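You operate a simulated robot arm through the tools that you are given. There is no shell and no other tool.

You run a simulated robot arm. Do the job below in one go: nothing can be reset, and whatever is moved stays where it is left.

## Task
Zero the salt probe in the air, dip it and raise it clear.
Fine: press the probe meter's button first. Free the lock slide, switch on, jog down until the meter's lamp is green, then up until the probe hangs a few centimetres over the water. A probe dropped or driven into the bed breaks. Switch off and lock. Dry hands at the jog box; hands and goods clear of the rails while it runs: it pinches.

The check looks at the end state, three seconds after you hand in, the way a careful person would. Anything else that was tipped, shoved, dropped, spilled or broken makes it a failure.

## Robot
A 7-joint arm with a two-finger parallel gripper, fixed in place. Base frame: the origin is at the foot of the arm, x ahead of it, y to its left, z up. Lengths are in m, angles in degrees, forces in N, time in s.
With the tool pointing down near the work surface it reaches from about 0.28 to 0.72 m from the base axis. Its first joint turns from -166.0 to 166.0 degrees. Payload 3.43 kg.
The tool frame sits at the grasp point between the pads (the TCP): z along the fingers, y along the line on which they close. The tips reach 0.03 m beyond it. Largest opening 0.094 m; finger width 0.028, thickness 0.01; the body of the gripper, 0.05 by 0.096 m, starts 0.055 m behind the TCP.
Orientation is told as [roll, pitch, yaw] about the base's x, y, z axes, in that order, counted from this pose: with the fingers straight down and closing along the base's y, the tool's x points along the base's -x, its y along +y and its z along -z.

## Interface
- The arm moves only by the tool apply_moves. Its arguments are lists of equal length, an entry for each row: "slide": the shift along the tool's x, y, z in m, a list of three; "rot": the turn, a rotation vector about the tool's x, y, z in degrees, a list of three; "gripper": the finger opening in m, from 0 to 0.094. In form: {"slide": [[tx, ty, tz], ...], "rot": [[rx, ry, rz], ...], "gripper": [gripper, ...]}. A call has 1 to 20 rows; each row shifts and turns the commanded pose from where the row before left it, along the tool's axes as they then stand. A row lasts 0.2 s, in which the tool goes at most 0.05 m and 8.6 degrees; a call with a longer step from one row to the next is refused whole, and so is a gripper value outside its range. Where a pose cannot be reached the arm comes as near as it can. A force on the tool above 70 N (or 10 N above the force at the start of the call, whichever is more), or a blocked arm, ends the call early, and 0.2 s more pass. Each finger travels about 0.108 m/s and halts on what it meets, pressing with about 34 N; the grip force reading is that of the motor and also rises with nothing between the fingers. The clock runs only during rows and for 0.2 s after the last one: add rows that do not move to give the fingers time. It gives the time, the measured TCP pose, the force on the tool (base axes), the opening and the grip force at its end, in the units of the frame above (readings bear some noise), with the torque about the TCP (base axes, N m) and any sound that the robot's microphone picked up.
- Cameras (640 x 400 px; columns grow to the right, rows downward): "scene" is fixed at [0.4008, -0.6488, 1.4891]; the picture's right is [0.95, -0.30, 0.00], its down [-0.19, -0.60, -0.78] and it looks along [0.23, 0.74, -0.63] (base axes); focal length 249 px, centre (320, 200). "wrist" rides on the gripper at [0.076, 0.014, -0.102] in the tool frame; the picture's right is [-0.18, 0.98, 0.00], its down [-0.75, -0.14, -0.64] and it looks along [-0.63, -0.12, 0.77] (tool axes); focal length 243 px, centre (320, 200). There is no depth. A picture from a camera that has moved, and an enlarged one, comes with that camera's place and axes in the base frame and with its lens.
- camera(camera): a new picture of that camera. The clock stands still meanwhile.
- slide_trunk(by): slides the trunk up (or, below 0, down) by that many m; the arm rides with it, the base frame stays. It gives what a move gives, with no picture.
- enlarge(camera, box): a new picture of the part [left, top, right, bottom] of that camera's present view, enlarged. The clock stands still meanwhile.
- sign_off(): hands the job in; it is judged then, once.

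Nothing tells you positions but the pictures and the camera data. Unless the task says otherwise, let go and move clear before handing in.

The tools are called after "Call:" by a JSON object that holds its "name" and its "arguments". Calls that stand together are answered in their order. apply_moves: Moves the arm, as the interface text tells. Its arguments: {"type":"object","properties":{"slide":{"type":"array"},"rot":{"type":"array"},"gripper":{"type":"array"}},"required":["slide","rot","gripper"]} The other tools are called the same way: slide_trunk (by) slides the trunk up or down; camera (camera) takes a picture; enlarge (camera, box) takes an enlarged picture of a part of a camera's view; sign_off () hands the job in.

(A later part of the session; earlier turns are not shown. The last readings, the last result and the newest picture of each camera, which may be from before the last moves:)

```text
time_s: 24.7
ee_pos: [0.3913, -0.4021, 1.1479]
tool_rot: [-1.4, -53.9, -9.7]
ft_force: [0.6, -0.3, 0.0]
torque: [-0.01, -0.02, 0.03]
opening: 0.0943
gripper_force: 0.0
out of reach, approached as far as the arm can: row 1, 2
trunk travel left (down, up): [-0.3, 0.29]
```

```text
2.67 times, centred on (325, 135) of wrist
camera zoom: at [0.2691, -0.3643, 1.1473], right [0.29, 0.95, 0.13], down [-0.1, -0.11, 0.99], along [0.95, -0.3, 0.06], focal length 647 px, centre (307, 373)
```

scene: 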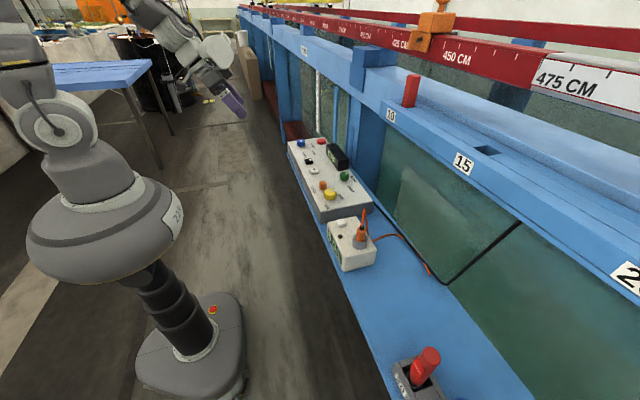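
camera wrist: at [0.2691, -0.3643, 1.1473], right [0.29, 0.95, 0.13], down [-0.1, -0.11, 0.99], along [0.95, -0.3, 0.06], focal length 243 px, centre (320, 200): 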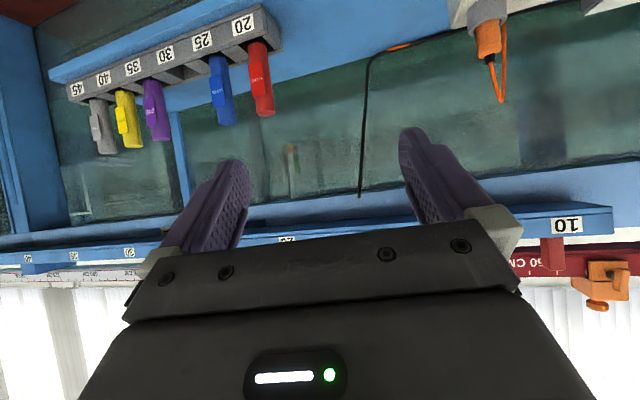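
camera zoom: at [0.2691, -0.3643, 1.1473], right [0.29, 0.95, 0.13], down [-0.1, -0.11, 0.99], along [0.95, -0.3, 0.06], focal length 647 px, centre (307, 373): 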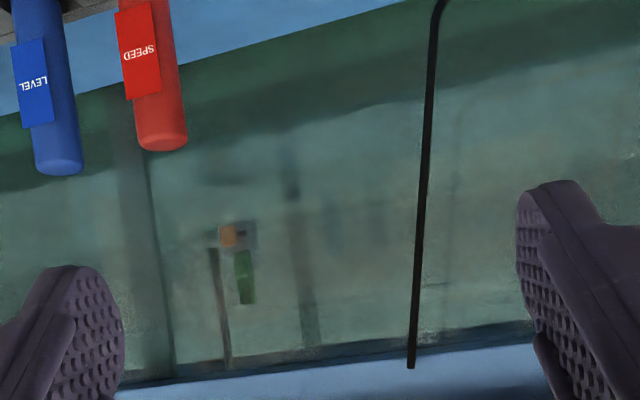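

The probe and its rod are now free of the cable. Zooming in on probe and water.

Call:
{"name": "enlarge", "arguments": {"camera": "wrist", "box": [262, 90, 342, 200]}}

Call:
{"name": "enlarge", "arguments": {"camera": "wrist", "box": [280, 125, 320, 180]}}

Call:
{"name": "enlarge", "arguments": {"camera": "wrist", "box": [40, 0, 520, 260]}}

```text
3.64 times, centred on (302, 145) of wrist
camera zoom: at [0.2691, -0.3643, 1.1473], right [0.29, 0.95, 0.13], down [-0.1, -0.11, 0.99], along [0.95, -0.3, 0.06], focal length 882 px, centre (386, 400)
```

zoom: 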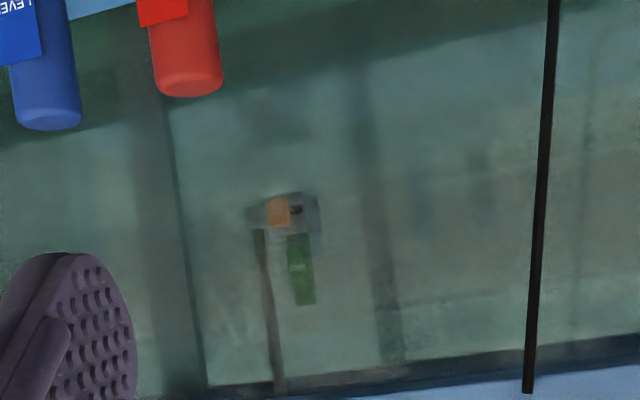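

```text
7.27 times, centred on (300, 152) of wrist
camera zoom: at [0.2691, -0.3643, 1.1473], right [0.29, 0.95, 0.13], down [-0.1, -0.11, 0.99], along [0.95, -0.3, 0.06], focal length 1764 px, centre (466, 546)
```

zoom: 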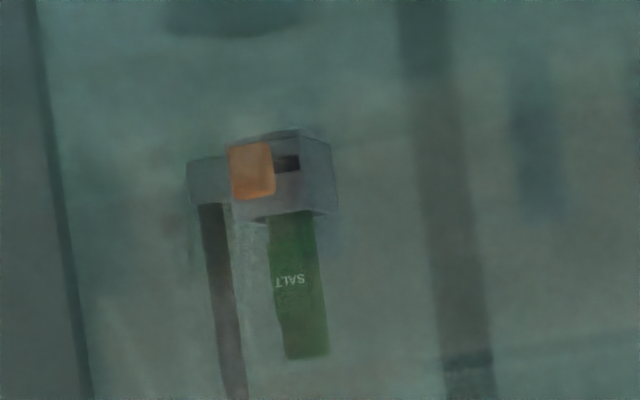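

```text
1.33 times, centred on (280, 130) of wrist
camera zoom: at [0.2691, -0.3643, 1.1473], right [0.29, 0.95, 0.13], down [-0.1, -0.11, 0.99], along [0.95, -0.3, 0.06], focal length 324 px, centre (373, 293)
```

zoom: 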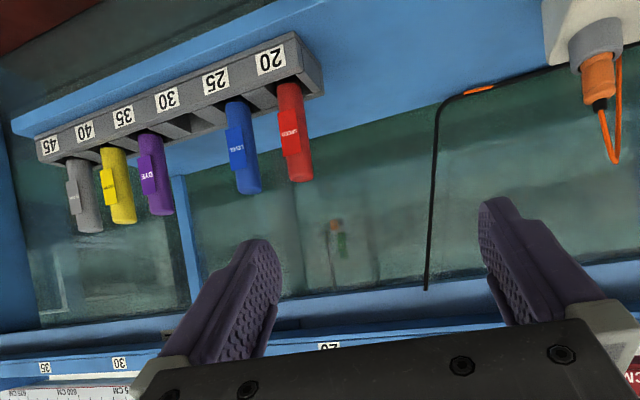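

I've located the holder with the SALT probe at about (1.30, −0.77, 0.97), still above the water (lamp dark). Now I'll go back over the jog box and get close views of the controls before touching anything.

Call:
{"name": "apply_moves", "arguments": {"slide": [[-0.0025, 0.0409, -0.0059], [-0.0025, 0.0409, -0.0059], [-0.0025, 0.0409, -0.0059], [-0.0025, 0.0409, -0.0059], [-0.0025, 0.0409, -0.0059], [-0.0025, 0.0409, -0.0059], [-0.0025, 0.0409, -0.0059], [-0.0025, 0.0409, -0.0059], [-0.0025, 0.0409, -0.0059], [-0.0025, 0.0409, -0.0059], [-0.0025, 0.0409, -0.0059], [0, 0, 0], [0, 0, 0], [0, 0, 0], [0, 0, 0], [0, 0, 0], [0, 0, 0], [0, 0, 0], [0, 0, 0], [0, 0, 0]], "rot": [[0, 0, 0], [0, 0, 0], [0, 0, 0], [0, 0, 0], [0, 0, 0], [0, 0, 0], [0, 0, 0], [0, 0, 0], [0, 0, 0], [0, 0, 0], [0, 0, 0], [0, 7.7, 0], [0, 7.7, 0], [0, 7.7, 0], [0, 7.7, 0], [0, 7.7, 0], [0, 7.7, 0], [0, 7.7, 0], [0, 0, 0], [0, 0, 0]], "gripper": [0.094, 0.094, 0.094, 0.094, 0.094, 0.094, 0.094, 0.094, 0.094, 0.094, 0.094, 0.094, 0.094, 0.094, 0.094, 0.094, 0.094, 0.094, 0.094, 0.094]}}

Call:
{"name": "camera", "arguments": {"camera": "wrist"}}

```text
time_s: 28.9
ee_pos: [0.4759, 0.0252, 1.2039]
tool_rot: [-2.6, -8.1, -11.8]
ft_force: [-0.5, 0.3, 0.3]
torque: [0.03, -0.01, 0.01]
opening: 0.0945
gripper_force: 0.1
out of reach, approached as far as the arm can: row 6, 7, 8, 14, 15
trunk travel left (down, up): [-0.3, 0.29]
```

```text
taken
camera wrist: at [0.3921, 0.0616, 1.2939], right [0.38, 0.92, -0.02], down [0.62, -0.24, 0.75], along [0.69, -0.3, -0.66], focal length 243 px, centre (320, 200)
```

wrist: 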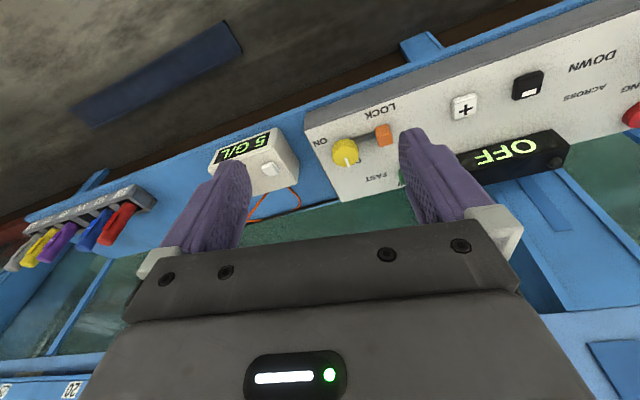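

I'm now looking at the meter and jog box from above. I'll square the tool up and move above the meter for an accurate fix on its button at about (0.63, −0.14, 0.95).

Call:
{"name": "apply_moves", "arguments": {"slide": [[0, 0, 0], [0, 0, 0], [-0.0148, -0.033, 0.0168], [-0.0148, -0.033, 0.0168], [-0.0148, -0.033, 0.0168], [-0.0148, -0.033, 0.0168], [-0.0148, -0.033, 0.0168], [0, 0, 0]], "rot": [[-1.3, 4.05, -5.9], [-1.3, 4.05, -5.9], [0, 0, 0], [0, 0, 0], [0, 0, 0], [0, 0, 0], [0, 0, 0], [0, 0, 0]], "gripper": [0.094, 0.094, 0.094, 0.094, 0.094, 0.094, 0.094, 0.094]}}

Call:
{"name": "camera", "arguments": {"camera": "wrist"}}

Call:
{"name": "camera", "arguments": {"camera": "scene"}}

```text
time_s: 30.7
ee_pos: [0.5488, -0.1441, 1.1206]
tool_rot: [-0.8, 0.4, -0.2]
ft_force: [0.0, 0.3, -0.5]
torque: [-0.01, 0.0, 0.0]
opening: 0.0943
gripper_force: 0.2
trunk travel left (down, up): [-0.3, 0.29]
```

```text
taken
camera wrist: at [0.4733, -0.1277, 1.2224], right [0.19, 0.98, -0.01], down [0.76, -0.14, 0.64], along [0.63, -0.13, -0.77], focal length 243 px, centre (320, 200)
```

wrist: 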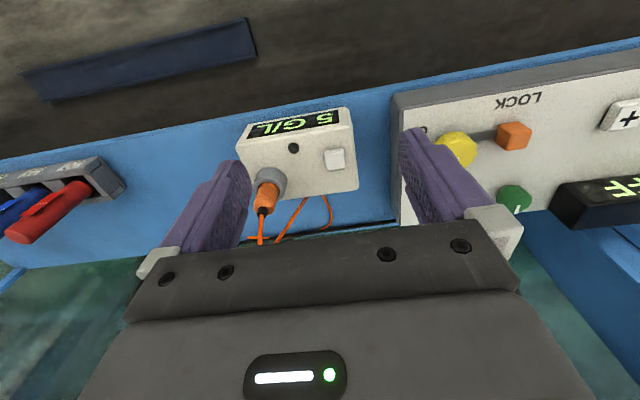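

```text
taken
```

scene: 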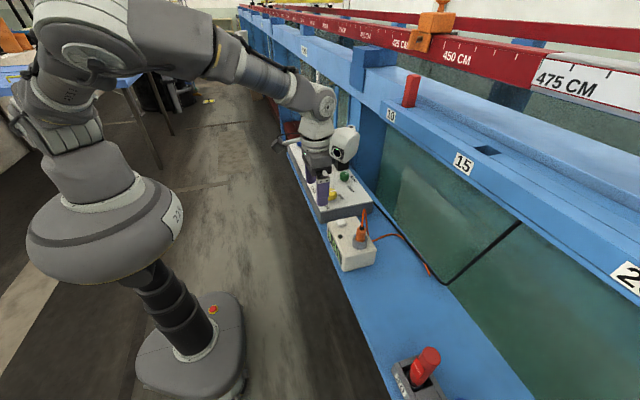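

The meter's button is in clear view. Enlarging for a precise fix and to read the meter.

Call:
{"name": "enlarge", "arguments": {"camera": "wrist", "box": [230, 95, 370, 215]}}

Call:
{"name": "enlarge", "arguments": {"camera": "wrist", "box": [400, 80, 640, 230]}}

```text
3.33 times, centred on (300, 155) of wrist
camera zoom: at [0.4733, -0.1277, 1.2224], right [0.19, 0.98, -0.01], down [0.76, -0.14, 0.64], along [0.63, -0.13, -0.77], focal length 809 px, centre (387, 350)
```

zoom: 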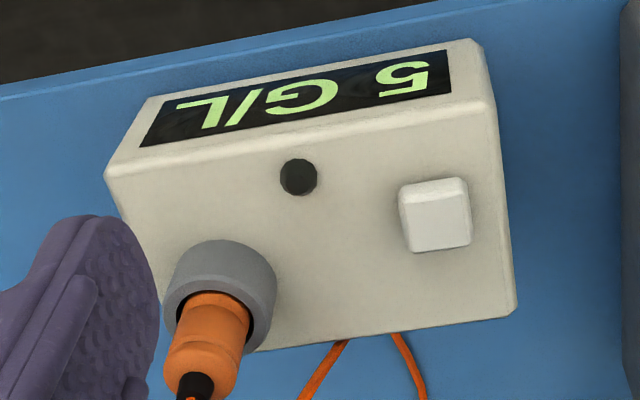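

```text
2.67 times, centred on (520, 155) of wrist
camera zoom: at [0.4733, -0.1277, 1.2224], right [0.19, 0.98, -0.01], down [0.76, -0.14, 0.64], along [0.63, -0.13, -0.77], focal length 647 px, centre (-213, 320)
```

zoom: 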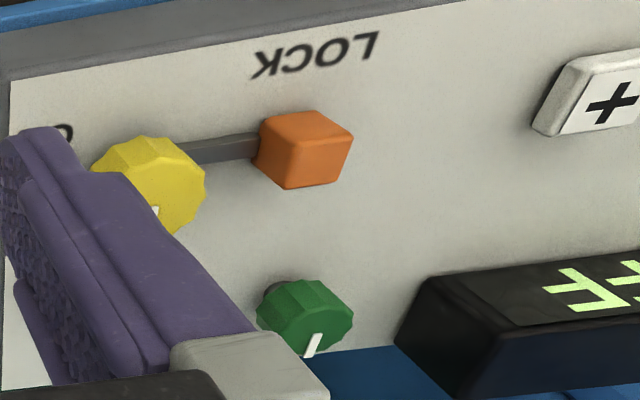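

Meter reads 5 G/L, lamp dark; button top at about (0.630, −0.142, 0.953). I'll close the fingers, move over the button and come down to about 1–2 cm above it.

Call:
{"name": "apply_moves", "arguments": {"slide": [[0, 0, 0], [0, 0, 0], [0, 0, 0], [-0.0405, 0.001, 0], [-0.0405, 0.001, 0], [0, 0, 0.04], [0, 0, 0.04], [0, 0, 0.04], [0, 0, 0]], "rot": [[0, 0, 0], [0, 0, 0], [0, 0, 0], [0, 0, 0], [0, 0, 0], [0, 0, 0], [0, 0, 0], [0, 0, 0], [0, 0, 0]], "gripper": [0.05, 0.02, 0, 0, 0, 0, 0, 0, 0]}}

Call:
{"name": "camera", "arguments": {"camera": "wrist"}}

Call:
{"name": "enlarge", "arguments": {"camera": "scene", "box": [290, 160, 410, 280]}}

```text
time_s: 32.7
ee_pos: [0.6265, -0.139, 1.0011]
tool_rot: [-0.8, 0.3, -0.2]
ft_force: [0.0, -0.5, 0.0]
torque: [0.01, 0.02, -0.04]
opening: 0.0
gripper_force: 32.9
trunk travel left (down, up): [-0.3, 0.29]
```

```text
taken
camera wrist: at [0.5514, -0.124, 1.1037], right [0.19, 0.98, -0.01], down [0.76, -0.14, 0.64], along [0.63, -0.13, -0.77], focal length 243 px, centre (320, 200)
```

wrist: 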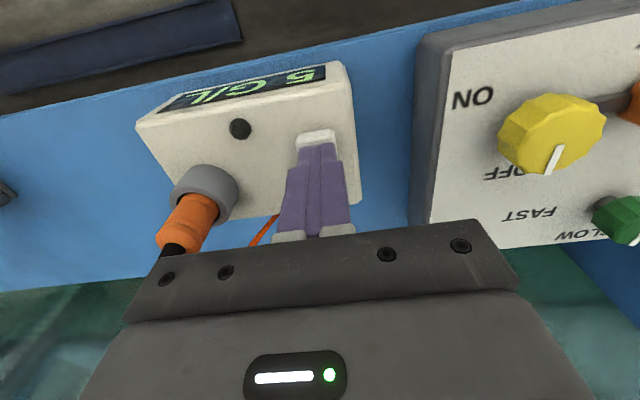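

```text
3.33 times, centred on (350, 220) of scene
camera zoom: at [0.4008, -0.6488, 1.4891], right [0.95, -0.3, 0.0], down [-0.19, -0.6, -0.78], along [0.23, 0.74, -0.63], focal length 829 px, centre (220, 133)
```

zoom: 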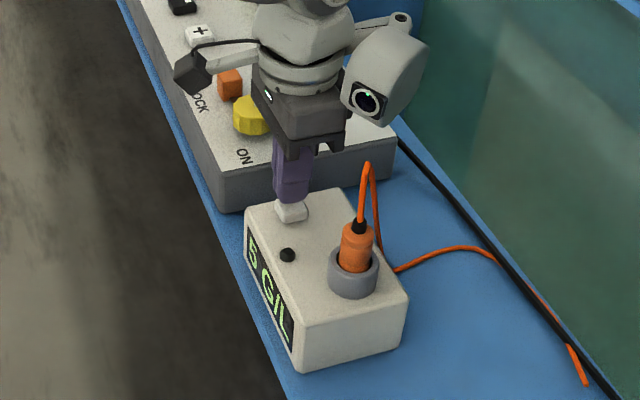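

The closed fingertips are right over the white button. I'll descend in small steps and watch the force.

Call:
{"name": "apply_moves", "arguments": {"slide": [[-0.002, 0, 0.005], [0, 0, 0.005], [0, 0, 0.003], [0, 0, 0.002], [0, 0, 0]], "rot": [[0, 0, 0], [0, 0, 0], [0, 0, 0], [0, 0, 0], [0, 0, 0]], "gripper": [0, 0, 0, 0, 0]}}

Call:
{"name": "enlarge", "arguments": {"camera": "scene", "box": [326, 205, 390, 265]}}

```text
time_s: 33.9
ee_pos: [0.6306, -0.1404, 0.9866]
tool_rot: [-0.7, 0.3, -0.2]
ft_force: [-1.0, 2.3, 5.6]
torque: [0.09, 0.01, 0.03]
opening: 0.0001
gripper_force: 32.4
trunk travel left (down, up): [-0.3, 0.29]
```

```text
6.67 times, centred on (358, 235) of scene
camera zoom: at [0.4008, -0.6488, 1.4891], right [0.95, -0.3, 0.0], down [-0.19, -0.6, -0.78], along [0.23, 0.74, -0.63], focal length 1659 px, centre (67, -33)
```

zoom: 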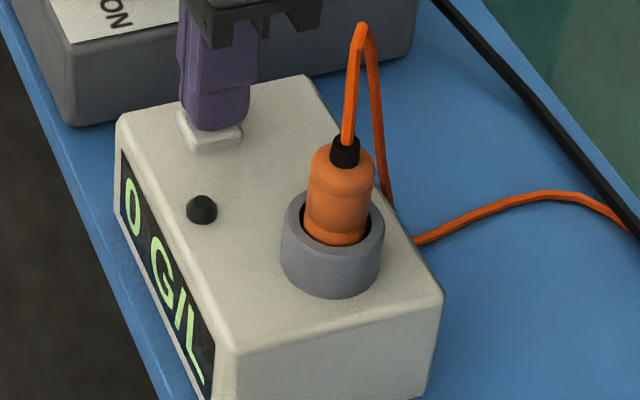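

The meter now reads 0 G/L, so it is zeroed in air. I'll raise straight up, open the fingers and look closely at the lock slide and knobs.

Call:
{"name": "apply_moves", "arguments": {"slide": [[0, 0, -0.02], [0, 0, -0.04], [0, 0, -0.04], [0, 0, -0.02], [0.02, 0.04, 0], [0.02, 0.04, 0], [0.02, 0.04, 0], [0.02, 0.04, 0], [0, 0.03, 0], [0, 0, 0]], "rot": [[0, 0, 0], [0, 0, 0], [0, 0, 0], [0, 0, 0], [0, 0, 0], [0, 0, 0], [0, 0, 0], [0, 0, 0], [0, 0, 0], [0, 0, 0]], "gripper": [0, 0, 0, 0, 0.03, 0.06, 0.094, 0.094, 0.094, 0.094]}}

Call:
{"name": "camera", "arguments": {"camera": "wrist"}}

Call:
{"name": "enlarge", "arguments": {"camera": "scene", "box": [290, 130, 390, 280]}}

```text
time_s: 36.1
ee_pos: [0.5516, 0.0513, 1.1043]
tool_rot: [-0.8, 0.3, -0.1]
ft_force: [0.5, -0.6, -0.6]
torque: [-0.01, 0.02, 0.02]
opening: 0.0938
gripper_force: 0.1
trunk travel left (down, up): [-0.3, 0.29]
```

```text
taken
camera wrist: at [0.4763, 0.0666, 1.2068], right [0.19, 0.98, -0.01], down [0.76, -0.14, 0.64], along [0.63, -0.13, -0.77], focal length 243 px, centre (320, 200)
```

wrist: 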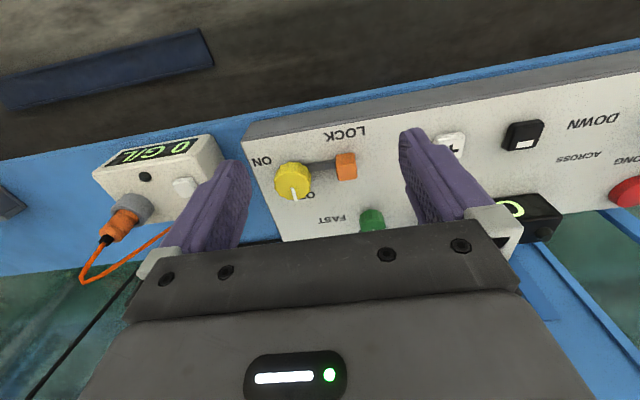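

```text
2.67 times, centred on (340, 205) of scene
camera zoom: at [0.4008, -0.6488, 1.4891], right [0.95, -0.3, 0.0], down [-0.19, -0.6, -0.78], along [0.23, 0.74, -0.63], focal length 663 px, centre (267, 187)
```

zoom: 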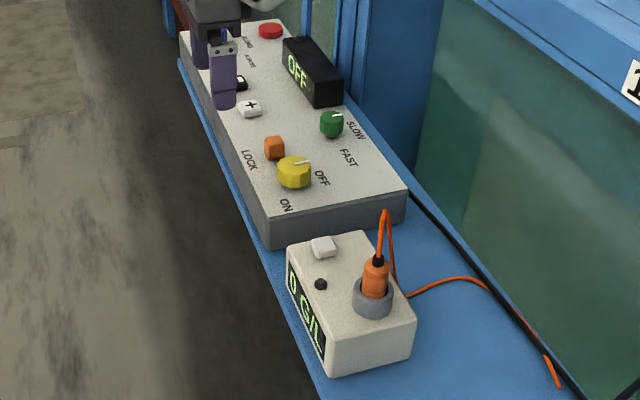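

Call:
{"name": "enlarge", "arguments": {"camera": "wrist", "box": [240, 110, 420, 240]}}

Call:
{"name": "enlarge", "arguments": {"camera": "scene", "box": [305, 160, 365, 220]}}

```text
3.08 times, centred on (330, 175) of wrist
camera zoom: at [0.4763, 0.0666, 1.2068], right [0.19, 0.98, -0.01], down [0.76, -0.14, 0.64], along [0.63, -0.13, -0.77], focal length 746 px, centre (289, 277)
```

zoom: 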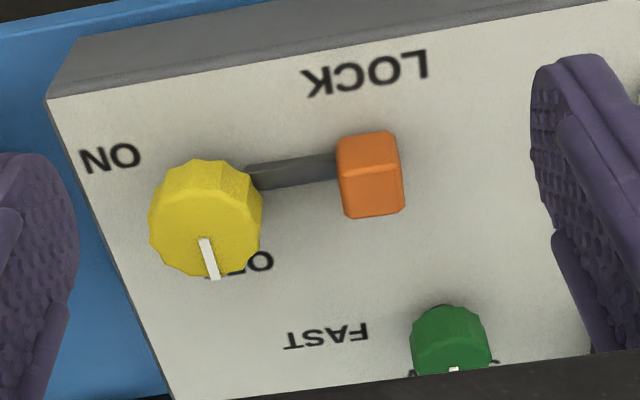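

```text
6.67 times, centred on (335, 190) of scene
camera zoom: at [0.4008, -0.6488, 1.4891], right [0.95, -0.3, 0.0], down [-0.19, -0.6, -0.78], along [0.23, 0.74, -0.63], focal length 1659 px, centre (220, 267)
```

zoom: 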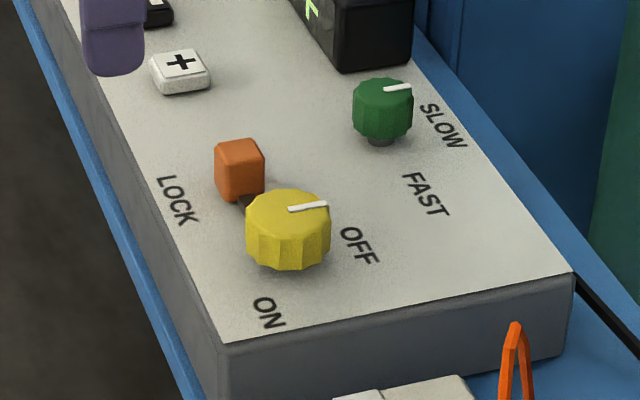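

Let me look at the strip between the lock slide and the yellow knob more closely.

Call:
{"name": "enlarge", "arguments": {"camera": "wrist", "box": [285, 135, 365, 195]}}

Call:
{"name": "enlarge", "arguments": {"camera": "scene", "box": [315, 175, 345, 200]}}

```text
6.67 times, centred on (325, 165) of wrist
camera zoom: at [0.4763, 0.0666, 1.2068], right [0.19, 0.98, -0.01], down [0.76, -0.14, 0.64], along [0.63, -0.13, -0.77], focal length 1618 px, centre (287, 433)
```

zoom: 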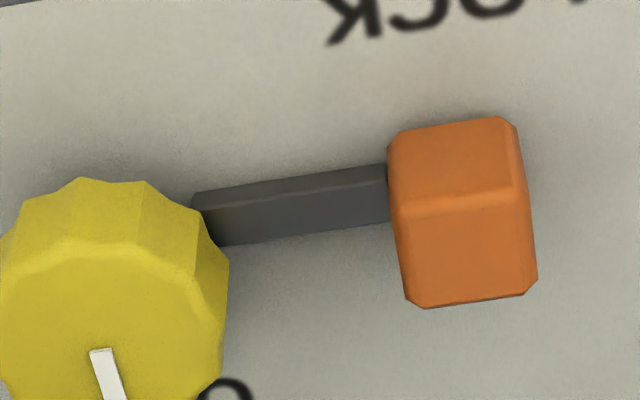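

```text
16.00 times, centred on (330, 188) of scene
camera zoom: at [0.4008, -0.6488, 1.4891], right [0.95, -0.3, 0.0], down [-0.19, -0.6, -0.78], along [0.23, 0.74, -0.63], focal length 3981 px, centre (160, 400)
```

zoom: 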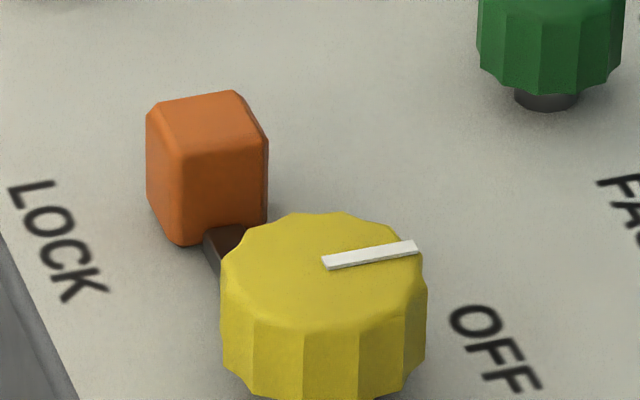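

The bar from the orange block to the knob looks raised, like a bolt. The orange slide is near (0.634, 0.065, top z≈0.965) and the yellow knob at (0.639, 0.000). I'll turn the gripper 90° so the fingers straddle the slide in x, and come over it.

Call:
{"name": "apply_moves", "arguments": {"slide": [[0, 0, 0], [0, 0, 0], [0, 0, 0], [0, 0, 0], [0, 0, 0], [0, 0, 0], [0, 0, 0], [0, 0, 0], [0, 0, 0], [0, 0, 0], [0, 0, 0], [-0.0067, -0.041, 0], [-0.0067, -0.041, 0], [0, 0, 0.03], [0, 0, 0.03], [0, 0, 0]], "rot": [[0, 0, -8.5], [0, 0, -8.5], [0, 0, -8.5], [0, 0, -8.5], [0, 0, -8.5], [0, 0, -8.5], [0, 0, -8.5], [0, 0, -8.5], [0, 0, -8.5], [0, 0, -8.5], [0, 0, -5], [0, 0, 0], [0, 0, 0], [0, 0, 0], [0, 0, 0], [0, 0, 0]], "gripper": [0.06, 0.06, 0.06, 0.06, 0.06, 0.06, 0.06, 0.06, 0.06, 0.06, 0.06, 0.06, 0.06, 0.06, 0.06, 0.06]}}

Call:
{"name": "camera", "arguments": {"camera": "wrist"}}

Call:
{"name": "enlarge", "arguments": {"camera": "scene", "box": [290, 140, 380, 230]}}

```text
time_s: 39.5
ee_pos: [0.5523, 0.0496, 1.0447]
tool_rot: [-0.2, 0.7, 47.9]
ft_force: [-0.4, -0.9, -0.4]
torque: [-0.03, -0.02, -0.01]
opening: 0.0598
gripper_force: 0.0
out of reach, approached as far as the arm can: row 7, 8, 9, 10, 11, 12, 13
trunk travel left (down, up): [-0.3, 0.29]
```

```text
taken
camera wrist: at [0.4913, 0.0039, 1.1479], right [-0.61, 0.8, -0.01], down [0.61, 0.47, 0.63], along [0.51, 0.38, -0.77], focal length 243 px, centre (320, 200)
```

wrist: 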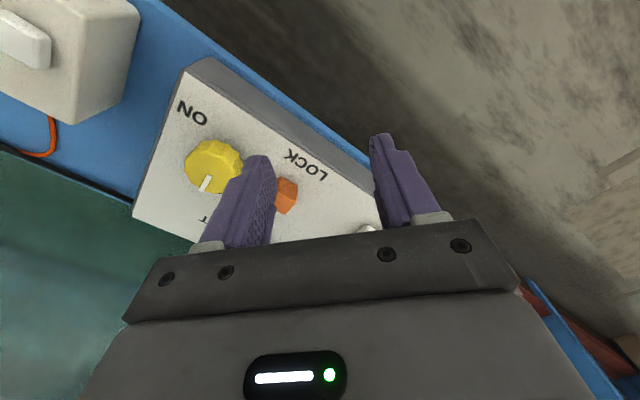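

```text
4.44 times, centred on (335, 185) of scene
camera zoom: at [0.4008, -0.6488, 1.4891], right [0.95, -0.3, 0.0], down [-0.19, -0.6, -0.78], along [0.23, 0.74, -0.63], focal length 1106 px, centre (253, 267)
```

zoom: 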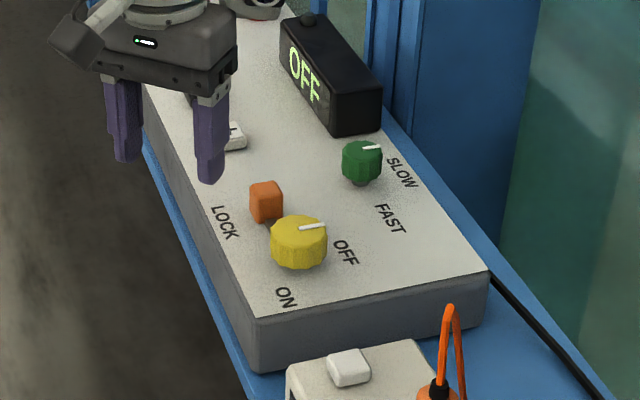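

The wrist can't turn past about +48° here. I'll go the other way, to −90°, instead.

Call:
{"name": "apply_moves", "arguments": {"slide": [[0, 0, -0.03], [0, 0, 0], [0, 0, 0], [0, 0, 0], [0, 0, 0], [0, 0, 0], [0, 0, 0], [0, 0, 0], [0, 0, 0], [0, 0, 0], [0, 0, 0], [0, 0, 0], [0, 0, 0], [0, 0, 0], [0, 0, 0], [0, 0, 0], [0, 0, 0], [0, 0, 0]], "rot": [[0, 0, 0], [0, 0, 8.5], [0, 0, 8.5], [0, 0, 8.5], [0, 0, 8.5], [0, 0, 8.5], [0, 0, 8.5], [0, 0, 8.5], [0, 0, 8.5], [0, 0, 8.5], [0, 0, 8.5], [0, 0, 8.5], [0, 0, 8.5], [0, 0, 8.5], [0, 0, 8.5], [0, 0, 8.5], [0, 0, 8.5], [0, 0, 0]], "gripper": [0.06, 0.06, 0.06, 0.06, 0.06, 0.06, 0.06, 0.06, 0.06, 0.06, 0.06, 0.06, 0.06, 0.06, 0.06, 0.06, 0.06, 0.06]}}

Call:
{"name": "camera", "arguments": {"camera": "wrist"}}

```text
time_s: 43.3
ee_pos: [0.5527, 0.0501, 1.0751]
tool_rot: [-0.3, -0.7, -88.1]
ft_force: [0.2, 0.4, 0.1]
torque: [0.0, 0.0, -0.01]
opening: 0.0599
gripper_force: 0.0
trunk travel left (down, up): [-0.3, 0.29]
```

```text
taken
camera wrist: at [0.5653, 0.127, 1.1766], right [0.99, -0.15, 0.0], down [-0.11, -0.75, 0.65], along [-0.1, -0.64, -0.76], focal length 243 px, centre (320, 200)
```

wrist: 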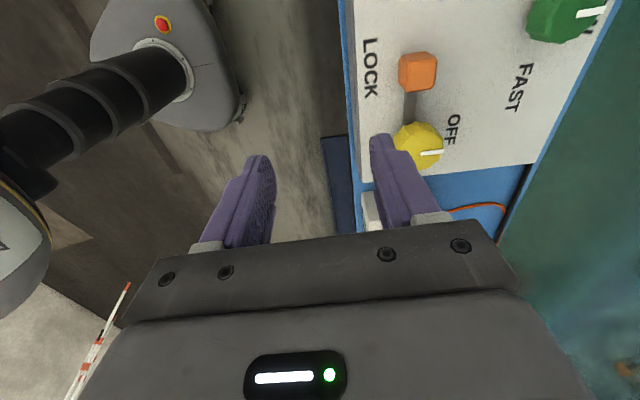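

Yaw −88° works. Moving over the slide while staying high, then checking alignment.

Call:
{"name": "apply_moves", "arguments": {"slide": [[0.0062, 0.0408, 0], [0.0062, 0.0408, 0], [0, 0, 0.03], [0, 0, 0]], "rot": [[0, 0, 1.9], [0, 0, 0], [0, 0, 0], [0, 0, 0]], "gripper": [0.06, 0.06, 0.06, 0.06]}}

Call:
{"name": "camera", "arguments": {"camera": "wrist"}}

Call:
{"name": "enlarge", "arguments": {"camera": "scene", "box": [300, 150, 370, 220]}}

```text
time_s: 44.3
ee_pos: [0.6334, 0.0639, 1.044]
tool_rot: [-0.2, -0.7, -89.9]
ft_force: [-0.5, -0.5, 0.1]
torque: [-0.01, 0.01, -0.01]
opening: 0.0599
gripper_force: 0.0
trunk travel left (down, up): [-0.3, 0.29]
```

```text
taken
camera wrist: at [0.6483, 0.1412, 1.1458], right [0.98, -0.18, 0.0], down [-0.14, -0.75, 0.65], along [-0.12, -0.64, -0.76], focal length 243 px, centre (320, 200)
```

wrist: 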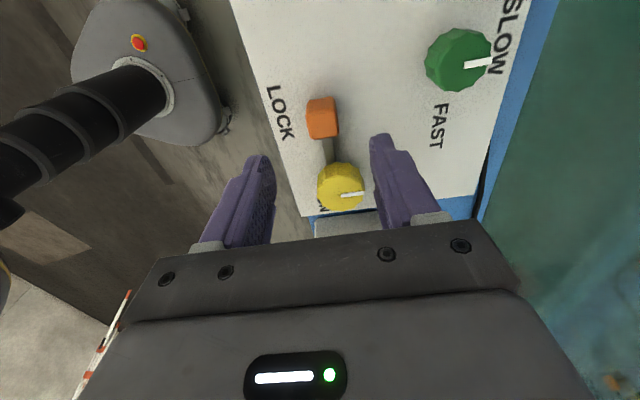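

```text
5.71 times, centred on (335, 185) of scene
camera zoom: at [0.4008, -0.6488, 1.4891], right [0.95, -0.3, 0.0], down [-0.19, -0.6, -0.78], along [0.23, 0.74, -0.63], focal length 1422 px, centre (234, 286)
```

zoom: 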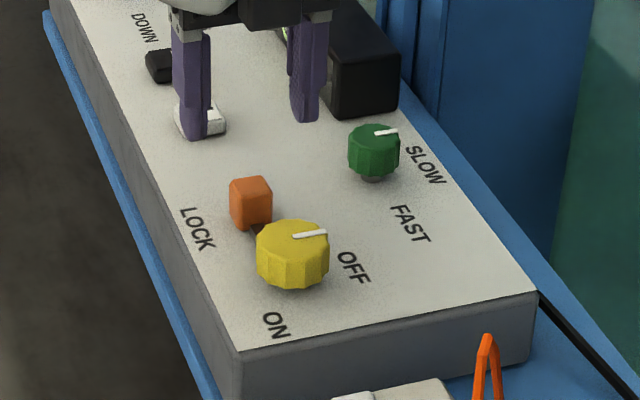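

Call:
{"name": "enlarge", "arguments": {"camera": "wrist", "box": [290, 80, 390, 220]}}

```text
2.86 times, centred on (340, 150) of wrist
camera zoom: at [0.6483, 0.1412, 1.1458], right [0.98, -0.18, 0.0], down [-0.14, -0.75, 0.65], along [-0.12, -0.64, -0.76], focal length 693 px, centre (263, 343)
```

zoom: 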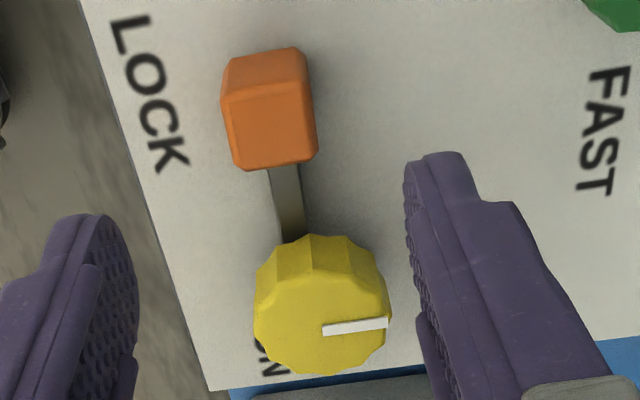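

The bar runs from the orange slide under the edge of the knob, like a bolt; nothing extends on the +y side. I'll straddle the slide, grip it softly, and try the motion in small steps.

Call:
{"name": "apply_moves", "arguments": {"slide": [[0, 0.0025, 0.02], [0, 0, 0.02], [0, 0, 0.02], [0, 0, 0.006], [0, 0, 0]], "rot": [[0, 0, 0], [0, 0, 0], [0, 0, 0], [0, 0, 0], [0, 0, 0]], "gripper": [0.06, 0.06, 0.06, 0.06, 0.06]}}

Call:
{"name": "camera", "arguments": {"camera": "wrist"}}

Call:
{"name": "enlarge", "arguments": {"camera": "scene", "box": [300, 150, 370, 220]}}

```text
time_s: 45.5
ee_pos: [0.6357, 0.0631, 0.98]
tool_rot: [-0.2, -0.9, -89.9]
ft_force: [0.6, -0.2, 0.5]
torque: [0.01, 0.01, -0.04]
opening: 0.0597
gripper_force: 0.0
trunk travel left (down, up): [-0.3, 0.29]
```

```text
taken
camera wrist: at [0.6515, 0.1402, 1.0805], right [0.98, -0.18, 0.0], down [-0.14, -0.74, 0.65], along [-0.12, -0.64, -0.76], focal length 243 px, centre (320, 200)
```

wrist: 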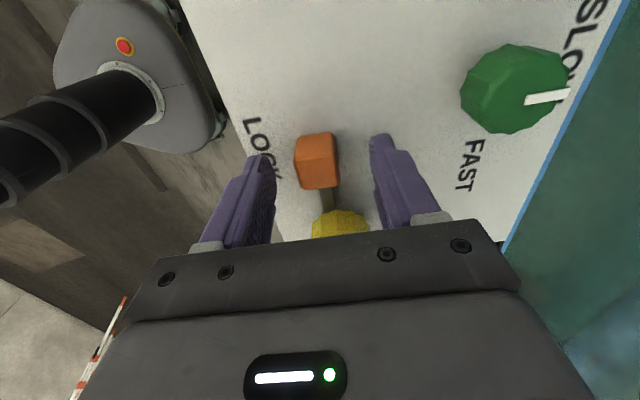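

```text
5.71 times, centred on (335, 185) of scene
camera zoom: at [0.4008, -0.6488, 1.4891], right [0.95, -0.3, 0.0], down [-0.19, -0.6, -0.78], along [0.23, 0.74, -0.63], focal length 1422 px, centre (234, 286)
```

zoom: 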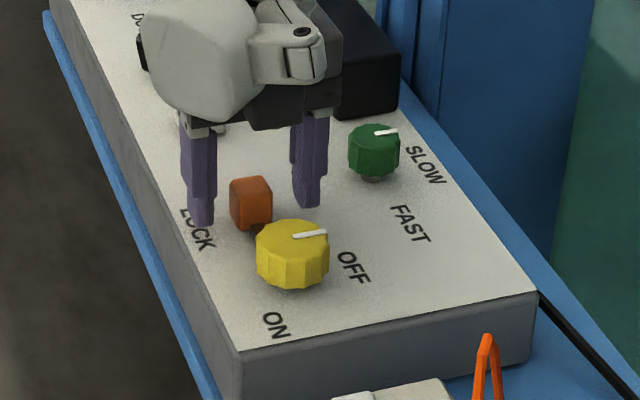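

Fingers straddle the orange slide well. Closing on it now.

Call:
{"name": "apply_moves", "arguments": {"slide": [[0, 0, 0], [0, 0, 0], [0, 0, 0]], "rot": [[0, 0, 0], [0, 0, 0], [0, 0, 0]], "gripper": [0.03, 0.01, 0.01]}}

Call:
{"name": "enlarge", "arguments": {"camera": "scene", "box": [300, 150, 370, 220]}}

```text
time_s: 46.3
ee_pos: [0.6369, 0.0623, 0.9781]
tool_rot: [-0.4, -0.8, -89.9]
ft_force: [-6.7, -0.4, -2.7]
torque: [-0.03, -0.17, -0.05]
opening: 0.0229
gripper_force: 44.9
trunk travel left (down, up): [-0.3, 0.29]
```

```text
5.71 times, centred on (335, 185) of scene
camera zoom: at [0.4008, -0.6488, 1.4891], right [0.95, -0.3, 0.0], down [-0.19, -0.6, -0.78], along [0.23, 0.74, -0.63], focal length 1422 px, centre (234, 286)
```

zoom: 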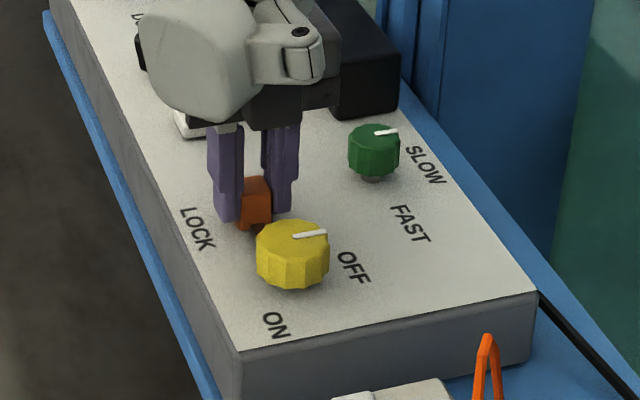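

Gripped at 2.3 cm width. Trying a small pull in +y (away from the knob).

Call:
{"name": "apply_moves", "arguments": {"slide": [[0.003, 0, 0], [0.003, 0, 0], [0, 0, 0]], "rot": [[0, 0, 0], [0, 0, 0], [0, 0, 0]], "gripper": [0.01, 0.01, 0.01]}}

Call:
{"name": "enlarge", "arguments": {"camera": "scene", "box": [300, 150, 370, 220]}}

```text
time_s: 47.1
ee_pos: [0.6346, 0.0678, 0.9789]
tool_rot: [-0.3, -0.8, -89.8]
ft_force: [-9.6, 1.2, -4.8]
torque: [-0.16, -0.07, -0.08]
opening: 0.0228
gripper_force: 44.7
trunk travel left (down, up): [-0.3, 0.29]
```

```text
5.71 times, centred on (335, 185) of scene
camera zoom: at [0.4008, -0.6488, 1.4891], right [0.95, -0.3, 0.0], down [-0.19, -0.6, -0.78], along [0.23, 0.74, -0.63], focal length 1422 px, centre (234, 286)
```

zoom: 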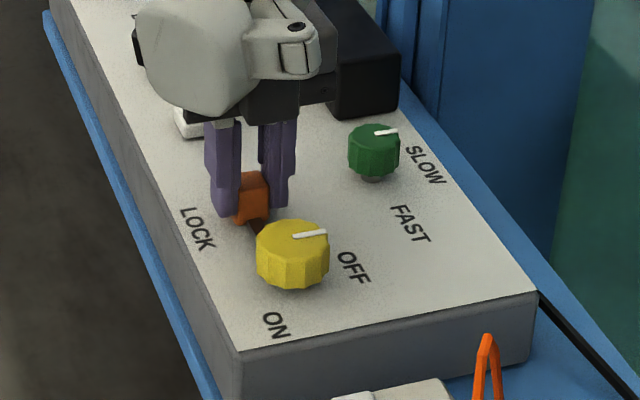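

It slides freely toward +y and the bolt moves with it. Continuing in small steps to its stop.

Call:
{"name": "apply_moves", "arguments": {"slide": [[0.004, -0.0015, 0], [0.004, 0, 0], [0.004, 0, 0], [0, 0, 0]], "rot": [[0, 0, 0], [0, 0, 0], [0, 0, 0], [0, 0, 0]], "gripper": [0.01, 0.01, 0.01, 0.01]}}

Call:
{"name": "enlarge", "arguments": {"camera": "scene", "box": [300, 150, 370, 220]}}

Call:
{"name": "enlarge", "arguments": {"camera": "wrist", "box": [250, 100, 400, 240]}}

```text
time_s: 48.1
ee_pos: [0.6354, 0.0794, 0.9795]
tool_rot: [-0.1, -0.7, -90.1]
ft_force: [7.8, 1.2, 7.2]
torque: [-0.06, -0.35, -0.05]
opening: 0.0228
gripper_force: 44.7
trunk travel left (down, up): [-0.3, 0.29]
```

```text
5.71 times, centred on (335, 185) of scene
camera zoom: at [0.4008, -0.6488, 1.4891], right [0.95, -0.3, 0.0], down [-0.19, -0.6, -0.78], along [0.23, 0.74, -0.63], focal length 1422 px, centre (234, 286)
```

zoom: 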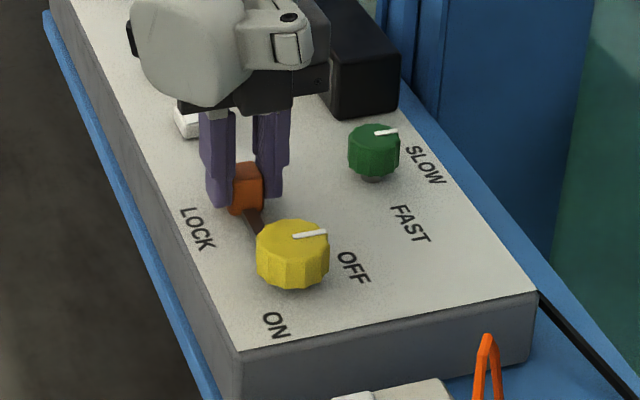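

```text
2.86 times, centred on (325, 170) of wrist
camera zoom: at [0.6502, 0.1574, 1.0806], right [0.98, -0.18, 0.0], down [-0.14, -0.75, 0.65], along [-0.12, -0.64, -0.76], focal length 693 px, centre (306, 286)
```

zoom: 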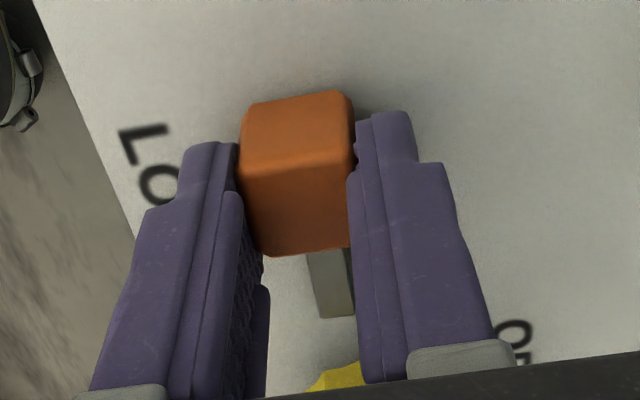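

The bolt has come out of the knob. I'll continue gently to see whether there is a stop.

Call:
{"name": "apply_moves", "arguments": {"slide": [[0.003, 0.0007, 0], [0.003, 0, 0], [0, 0, 0]], "rot": [[0, 0, 0], [0, 0, 0], [0, 0, 0]], "gripper": [0.01, 0.01, 0.01]}}

Call:
{"name": "enlarge", "arguments": {"camera": "wrist", "box": [250, 100, 400, 240]}}

```text
time_s: 48.9
ee_pos: [0.6355, 0.0844, 0.9797]
tool_rot: [0.0, -0.8, -90.1]
ft_force: [13.3, -11.3, 23.9]
torque: [-0.02, -0.34, -0.07]
opening: 0.0227
gripper_force: 45.1
trunk travel left (down, up): [-0.3, 0.29]
```

```text
2.86 times, centred on (325, 170) of wrist
camera zoom: at [0.6501, 0.1612, 1.0805], right [0.98, -0.19, 0.0], down [-0.14, -0.74, 0.65], along [-0.12, -0.64, -0.76], focal length 693 px, centre (306, 286)
```

zoom: 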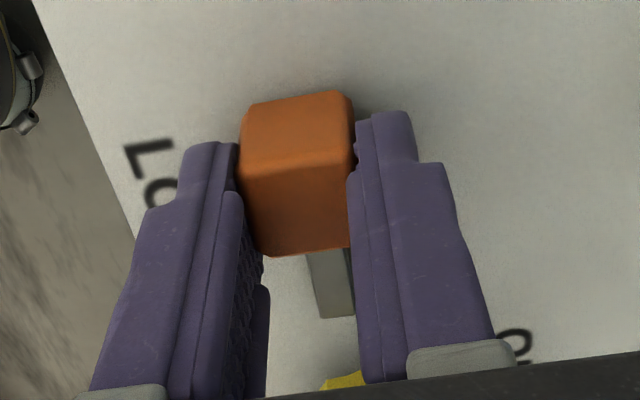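

It reached its stop (force rising), about 2.2 cm of travel. Releasing and lifting straight up, then checking it.

Call:
{"name": "apply_moves", "arguments": {"slide": [[-0.001, 0, 0], [0, 0, 0], [0, 0, 0], [0, 0, -0.02], [0, 0, -0.03], [0, 0, -0.03], [0, 0, -0.02], [0, 0, 0]], "rot": [[0, 0, 0], [0, 0, 0], [0, 0, 0], [0, 0, 0], [0, 0, 0], [0, 0, 0], [0, 0, 0], [0, 0, 0]], "gripper": [0.04, 0.06, 0.06, 0.06, 0.06, 0.06, 0.06, 0.06]}}

Call:
{"name": "camera", "arguments": {"camera": "wrist"}}

Call:
{"name": "enlarge", "arguments": {"camera": "scene", "box": [300, 150, 370, 220]}}

```text
time_s: 50.7
ee_pos: [0.6352, 0.0866, 1.0785]
tool_rot: [-0.4, -0.7, -89.9]
ft_force: [-0.5, 0.4, 0.4]
torque: [0.02, 0.0, -0.04]
opening: 0.06
gripper_force: 0.1
trunk travel left (down, up): [-0.3, 0.29]
```

```text
taken
camera wrist: at [0.6514, 0.1634, 1.1797], right [0.98, -0.18, 0.0], down [-0.14, -0.75, 0.65], along [-0.12, -0.64, -0.76], focal length 243 px, centre (320, 200)
```

wrist: 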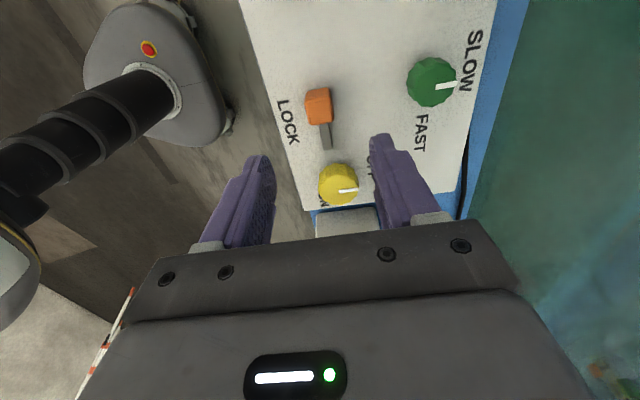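

```text
5.71 times, centred on (335, 185) of scene
camera zoom: at [0.4008, -0.6488, 1.4891], right [0.95, -0.3, 0.0], down [-0.19, -0.6, -0.78], along [0.23, 0.74, -0.63], focal length 1422 px, centre (234, 286)
```

zoom: 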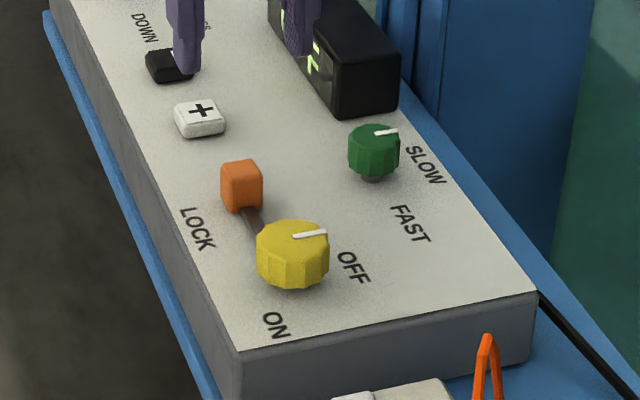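

The slide is freed. Next is the yellow knob at about (0.641, 0.000), which must turn clockwise (viewed from above) from +x to −y. I'll check in free space that the wrist can reach yaw −140°, so the stroke can go −45° → −135° with the fingers clear of the bolt.

Call:
{"name": "apply_moves", "arguments": {"slide": [[-0.043, 0.0028, -0.01], [-0.0432, 0.0028, -0.01], [0, 0, 0], [0, 0, 0], [0, 0, 0], [0, 0, 0], [0, 0, 0], [0, 0, 0], [0, 0, 0]], "rot": [[0, 0, 0], [0, 0, 0], [0, 0, 8.5], [0, 0, 8.5], [0, 0, 8.5], [0, 0, 8.5], [0, 0, 8.5], [0, 0, 8.5], [0, 0, 0]], "gripper": [0.06, 0.06, 0.06, 0.06, 0.06, 0.06, 0.06, 0.06, 0.06]}}

Call:
{"name": "camera", "arguments": {"camera": "wrist"}}

```text
time_s: 52.7
ee_pos: [0.6406, -0.0006, 1.0993]
tool_rot: [0.4, -0.7, -141.2]
ft_force: [0.0, -0.1, 0.1]
torque: [-0.01, 0.02, 0.06]
opening: 0.0599
gripper_force: 0.1
trunk travel left (down, up): [-0.3, 0.29]
```

```text
taken
camera wrist: at [0.7106, 0.0385, 1.2004], right [0.47, -0.88, 0.01], down [-0.67, -0.36, 0.65], along [-0.57, -0.31, -0.76], focal length 243 px, centre (320, 200)
```

wrist: 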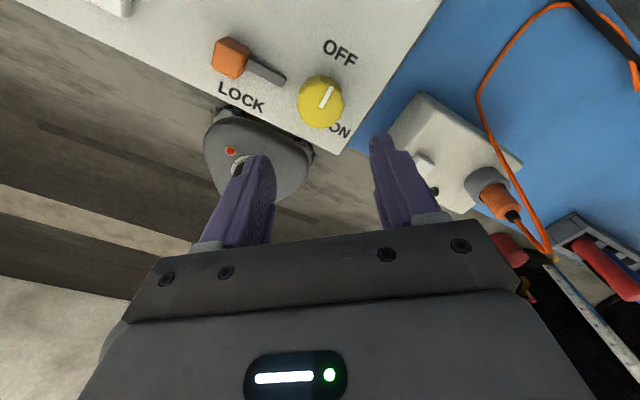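

Reachable, and the knob is nearly exactly on the tool axis. Zooming to refine.

Call:
{"name": "enlarge", "arguments": {"camera": "wrist", "box": [200, 30, 380, 170]}}

```text
2.86 times, centred on (290, 100) of wrist
camera zoom: at [0.7106, 0.0385, 1.2004], right [0.47, -0.88, 0.01], down [-0.67, -0.36, 0.65], along [-0.57, -0.31, -0.76], focal length 693 px, centre (406, 486)
```

zoom: 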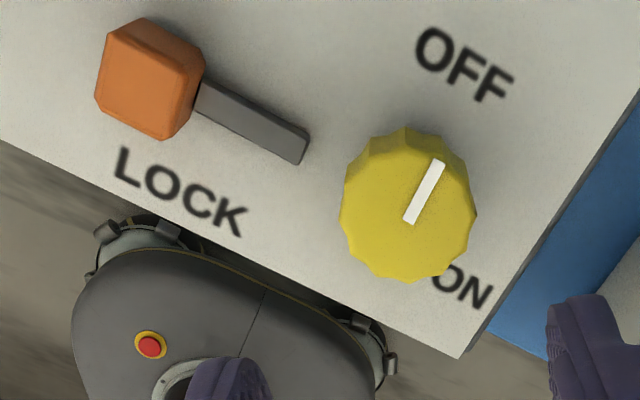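

Alignment is within a millimetre. Turning back to −45°, then descending around the knob.

Call:
{"name": "apply_moves", "arguments": {"slide": [[0, 0, 0], [0, 0, 0], [0, 0, 0], [0, 0, 0], [0, 0, 0], [0, 0, 0], [0, 0, 0], [0, 0, 0], [0, 0, 0], [0, 0, 0], [0, 0, 0], [0, 0, 0], [0, 0, 0.03], [0, 0, 0.03], [0, 0, 0.02], [0, 0, 0]], "rot": [[0, 0, -8.5], [0, 0, -8.5], [0, 0, -8.5], [0, 0, -8.5], [0, 0, -8.5], [0, 0, -8.5], [0, 0, -8.5], [0, 0, -8.5], [0, 0, -8.5], [0, 0, -8.5], [0, 0, -8.5], [0, 0, -2.7], [0, 0, 0], [0, 0, 0], [0, 0, 0], [0, 0, 0]], "gripper": [0.07, 0.07, 0.07, 0.07, 0.07, 0.07, 0.07, 0.07, 0.07, 0.07, 0.07, 0.07, 0.07, 0.07, 0.07, 0.07]}}

Call:
{"name": "camera", "arguments": {"camera": "wrist"}}

Call:
{"name": "enlarge", "arguments": {"camera": "scene", "box": [300, 150, 370, 220]}}

```text
time_s: 56.1
ee_pos: [0.6414, -0.0008, 1.0194]
tool_rot: [-0.9, -0.2, -44.7]
ft_force: [0.4, -0.1, 0.2]
torque: [0.03, 0.02, -0.03]
opening: 0.0698
gripper_force: 0.2
trunk travel left (down, up): [-0.3, 0.29]
```

```text
taken
camera wrist: at [0.5975, 0.0646, 1.1216], right [0.82, 0.57, -0.01], down [0.44, -0.62, 0.65], along [0.36, -0.54, -0.76], focal length 243 px, centre (320, 200)
```

wrist: 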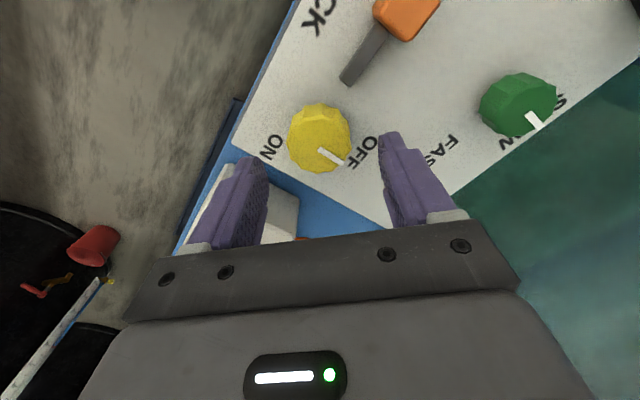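

```text
5.71 times, centred on (335, 185) of scene
camera zoom: at [0.4008, -0.6488, 1.4891], right [0.95, -0.3, 0.0], down [-0.19, -0.6, -0.78], along [0.23, 0.74, -0.63], focal length 1422 px, centre (234, 286)
```

zoom: 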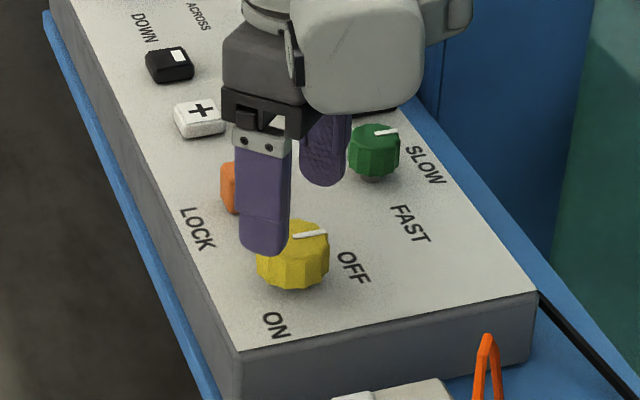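

Aligned over the knob. Descending around it and closing.

Call:
{"name": "apply_moves", "arguments": {"slide": [[0, 0, 0.015], [0, 0, 0.015], [0, 0, 0.009], [0, 0, 0], [0, 0, 0], [0, 0, 0], [0, 0, 0]], "rot": [[0, 0, 0], [0, 0, 0], [0, 0, 0], [0, 0, 0], [0, 0, 0], [0, 0, 0], [0, 0, 0]], "gripper": [0.07, 0.07, 0.07, 0.055, 0.045, 0.035, 0.035]}}

Call:
{"name": "camera", "arguments": {"camera": "wrist"}}

Call:
{"name": "enlarge", "arguments": {"camera": "scene", "box": [300, 150, 370, 220]}}

```text
time_s: 57.7
ee_pos: [0.6399, -0.0013, 0.9806]
tool_rot: [-0.8, -0.2, -44.7]
ft_force: [-6.0, -3.5, -3.6]
torque: [0.38, -0.78, -0.06]
opening: 0.0424
gripper_force: 44.8
trunk travel left (down, up): [-0.3, 0.29]
```

```text
taken
camera wrist: at [0.5969, 0.0635, 1.0824], right [0.82, 0.57, -0.01], down [0.44, -0.62, 0.65], along [0.36, -0.54, -0.76], focal length 243 px, centre (320, 200)
```

wrist: 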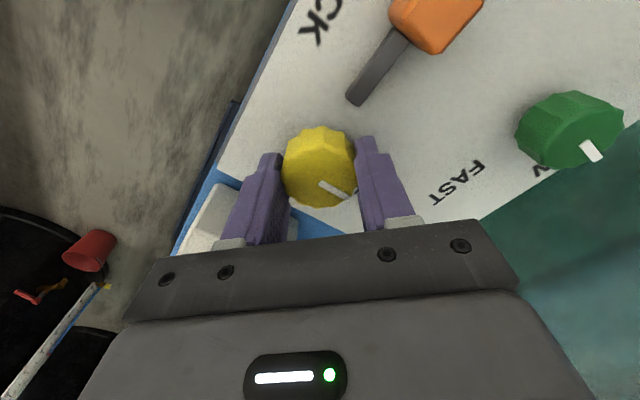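

```text
5.71 times, centred on (335, 185) of scene
camera zoom: at [0.4008, -0.6488, 1.4891], right [0.95, -0.3, 0.0], down [-0.19, -0.6, -0.78], along [0.23, 0.74, -0.63], focal length 1422 px, centre (234, 286)
```

zoom: 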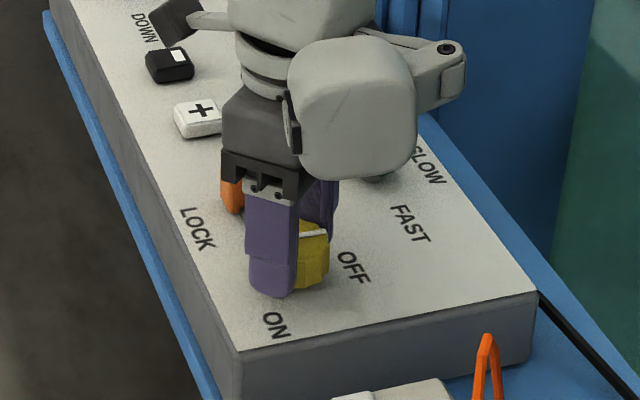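

Knob is gripped (4.2 cm). Starting the clockwise turn in small steps.

Call:
{"name": "apply_moves", "arguments": {"slide": [[0, 0, 0], [0, 0, 0], [0, 0, 0], [0, 0, 0], [0, 0, 0]], "rot": [[0, 0, 5], [0, 0, 5], [0, 0, 5], [0, 0, 5], [0, 0, 0]], "gripper": [0.035, 0.035, 0.035, 0.035, 0.035]}}

Call:
{"name": "enlarge", "arguments": {"camera": "wrist", "box": [240, 90, 420, 230]}}

```text
time_s: 58.9
ee_pos: [0.6406, -0.0014, 0.9791]
tool_rot: [-0.6, -0.5, -64.9]
ft_force: [-6.9, -2.6, -5.0]
torque: [1.11, -0.46, 0.03]
opening: 0.0421
gripper_force: 45.0
trunk travel left (down, up): [-0.3, 0.29]
```

```text
2.86 times, centred on (330, 160) of wrist
camera zoom: at [0.6214, 0.0748, 1.0821], right [0.97, 0.25, -0.01], down [0.2, -0.73, 0.65], along [0.16, -0.63, -0.76], focal length 693 px, centre (291, 314)
```

zoom: 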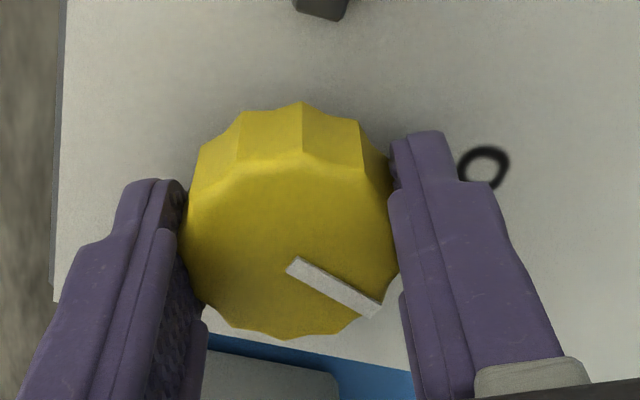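

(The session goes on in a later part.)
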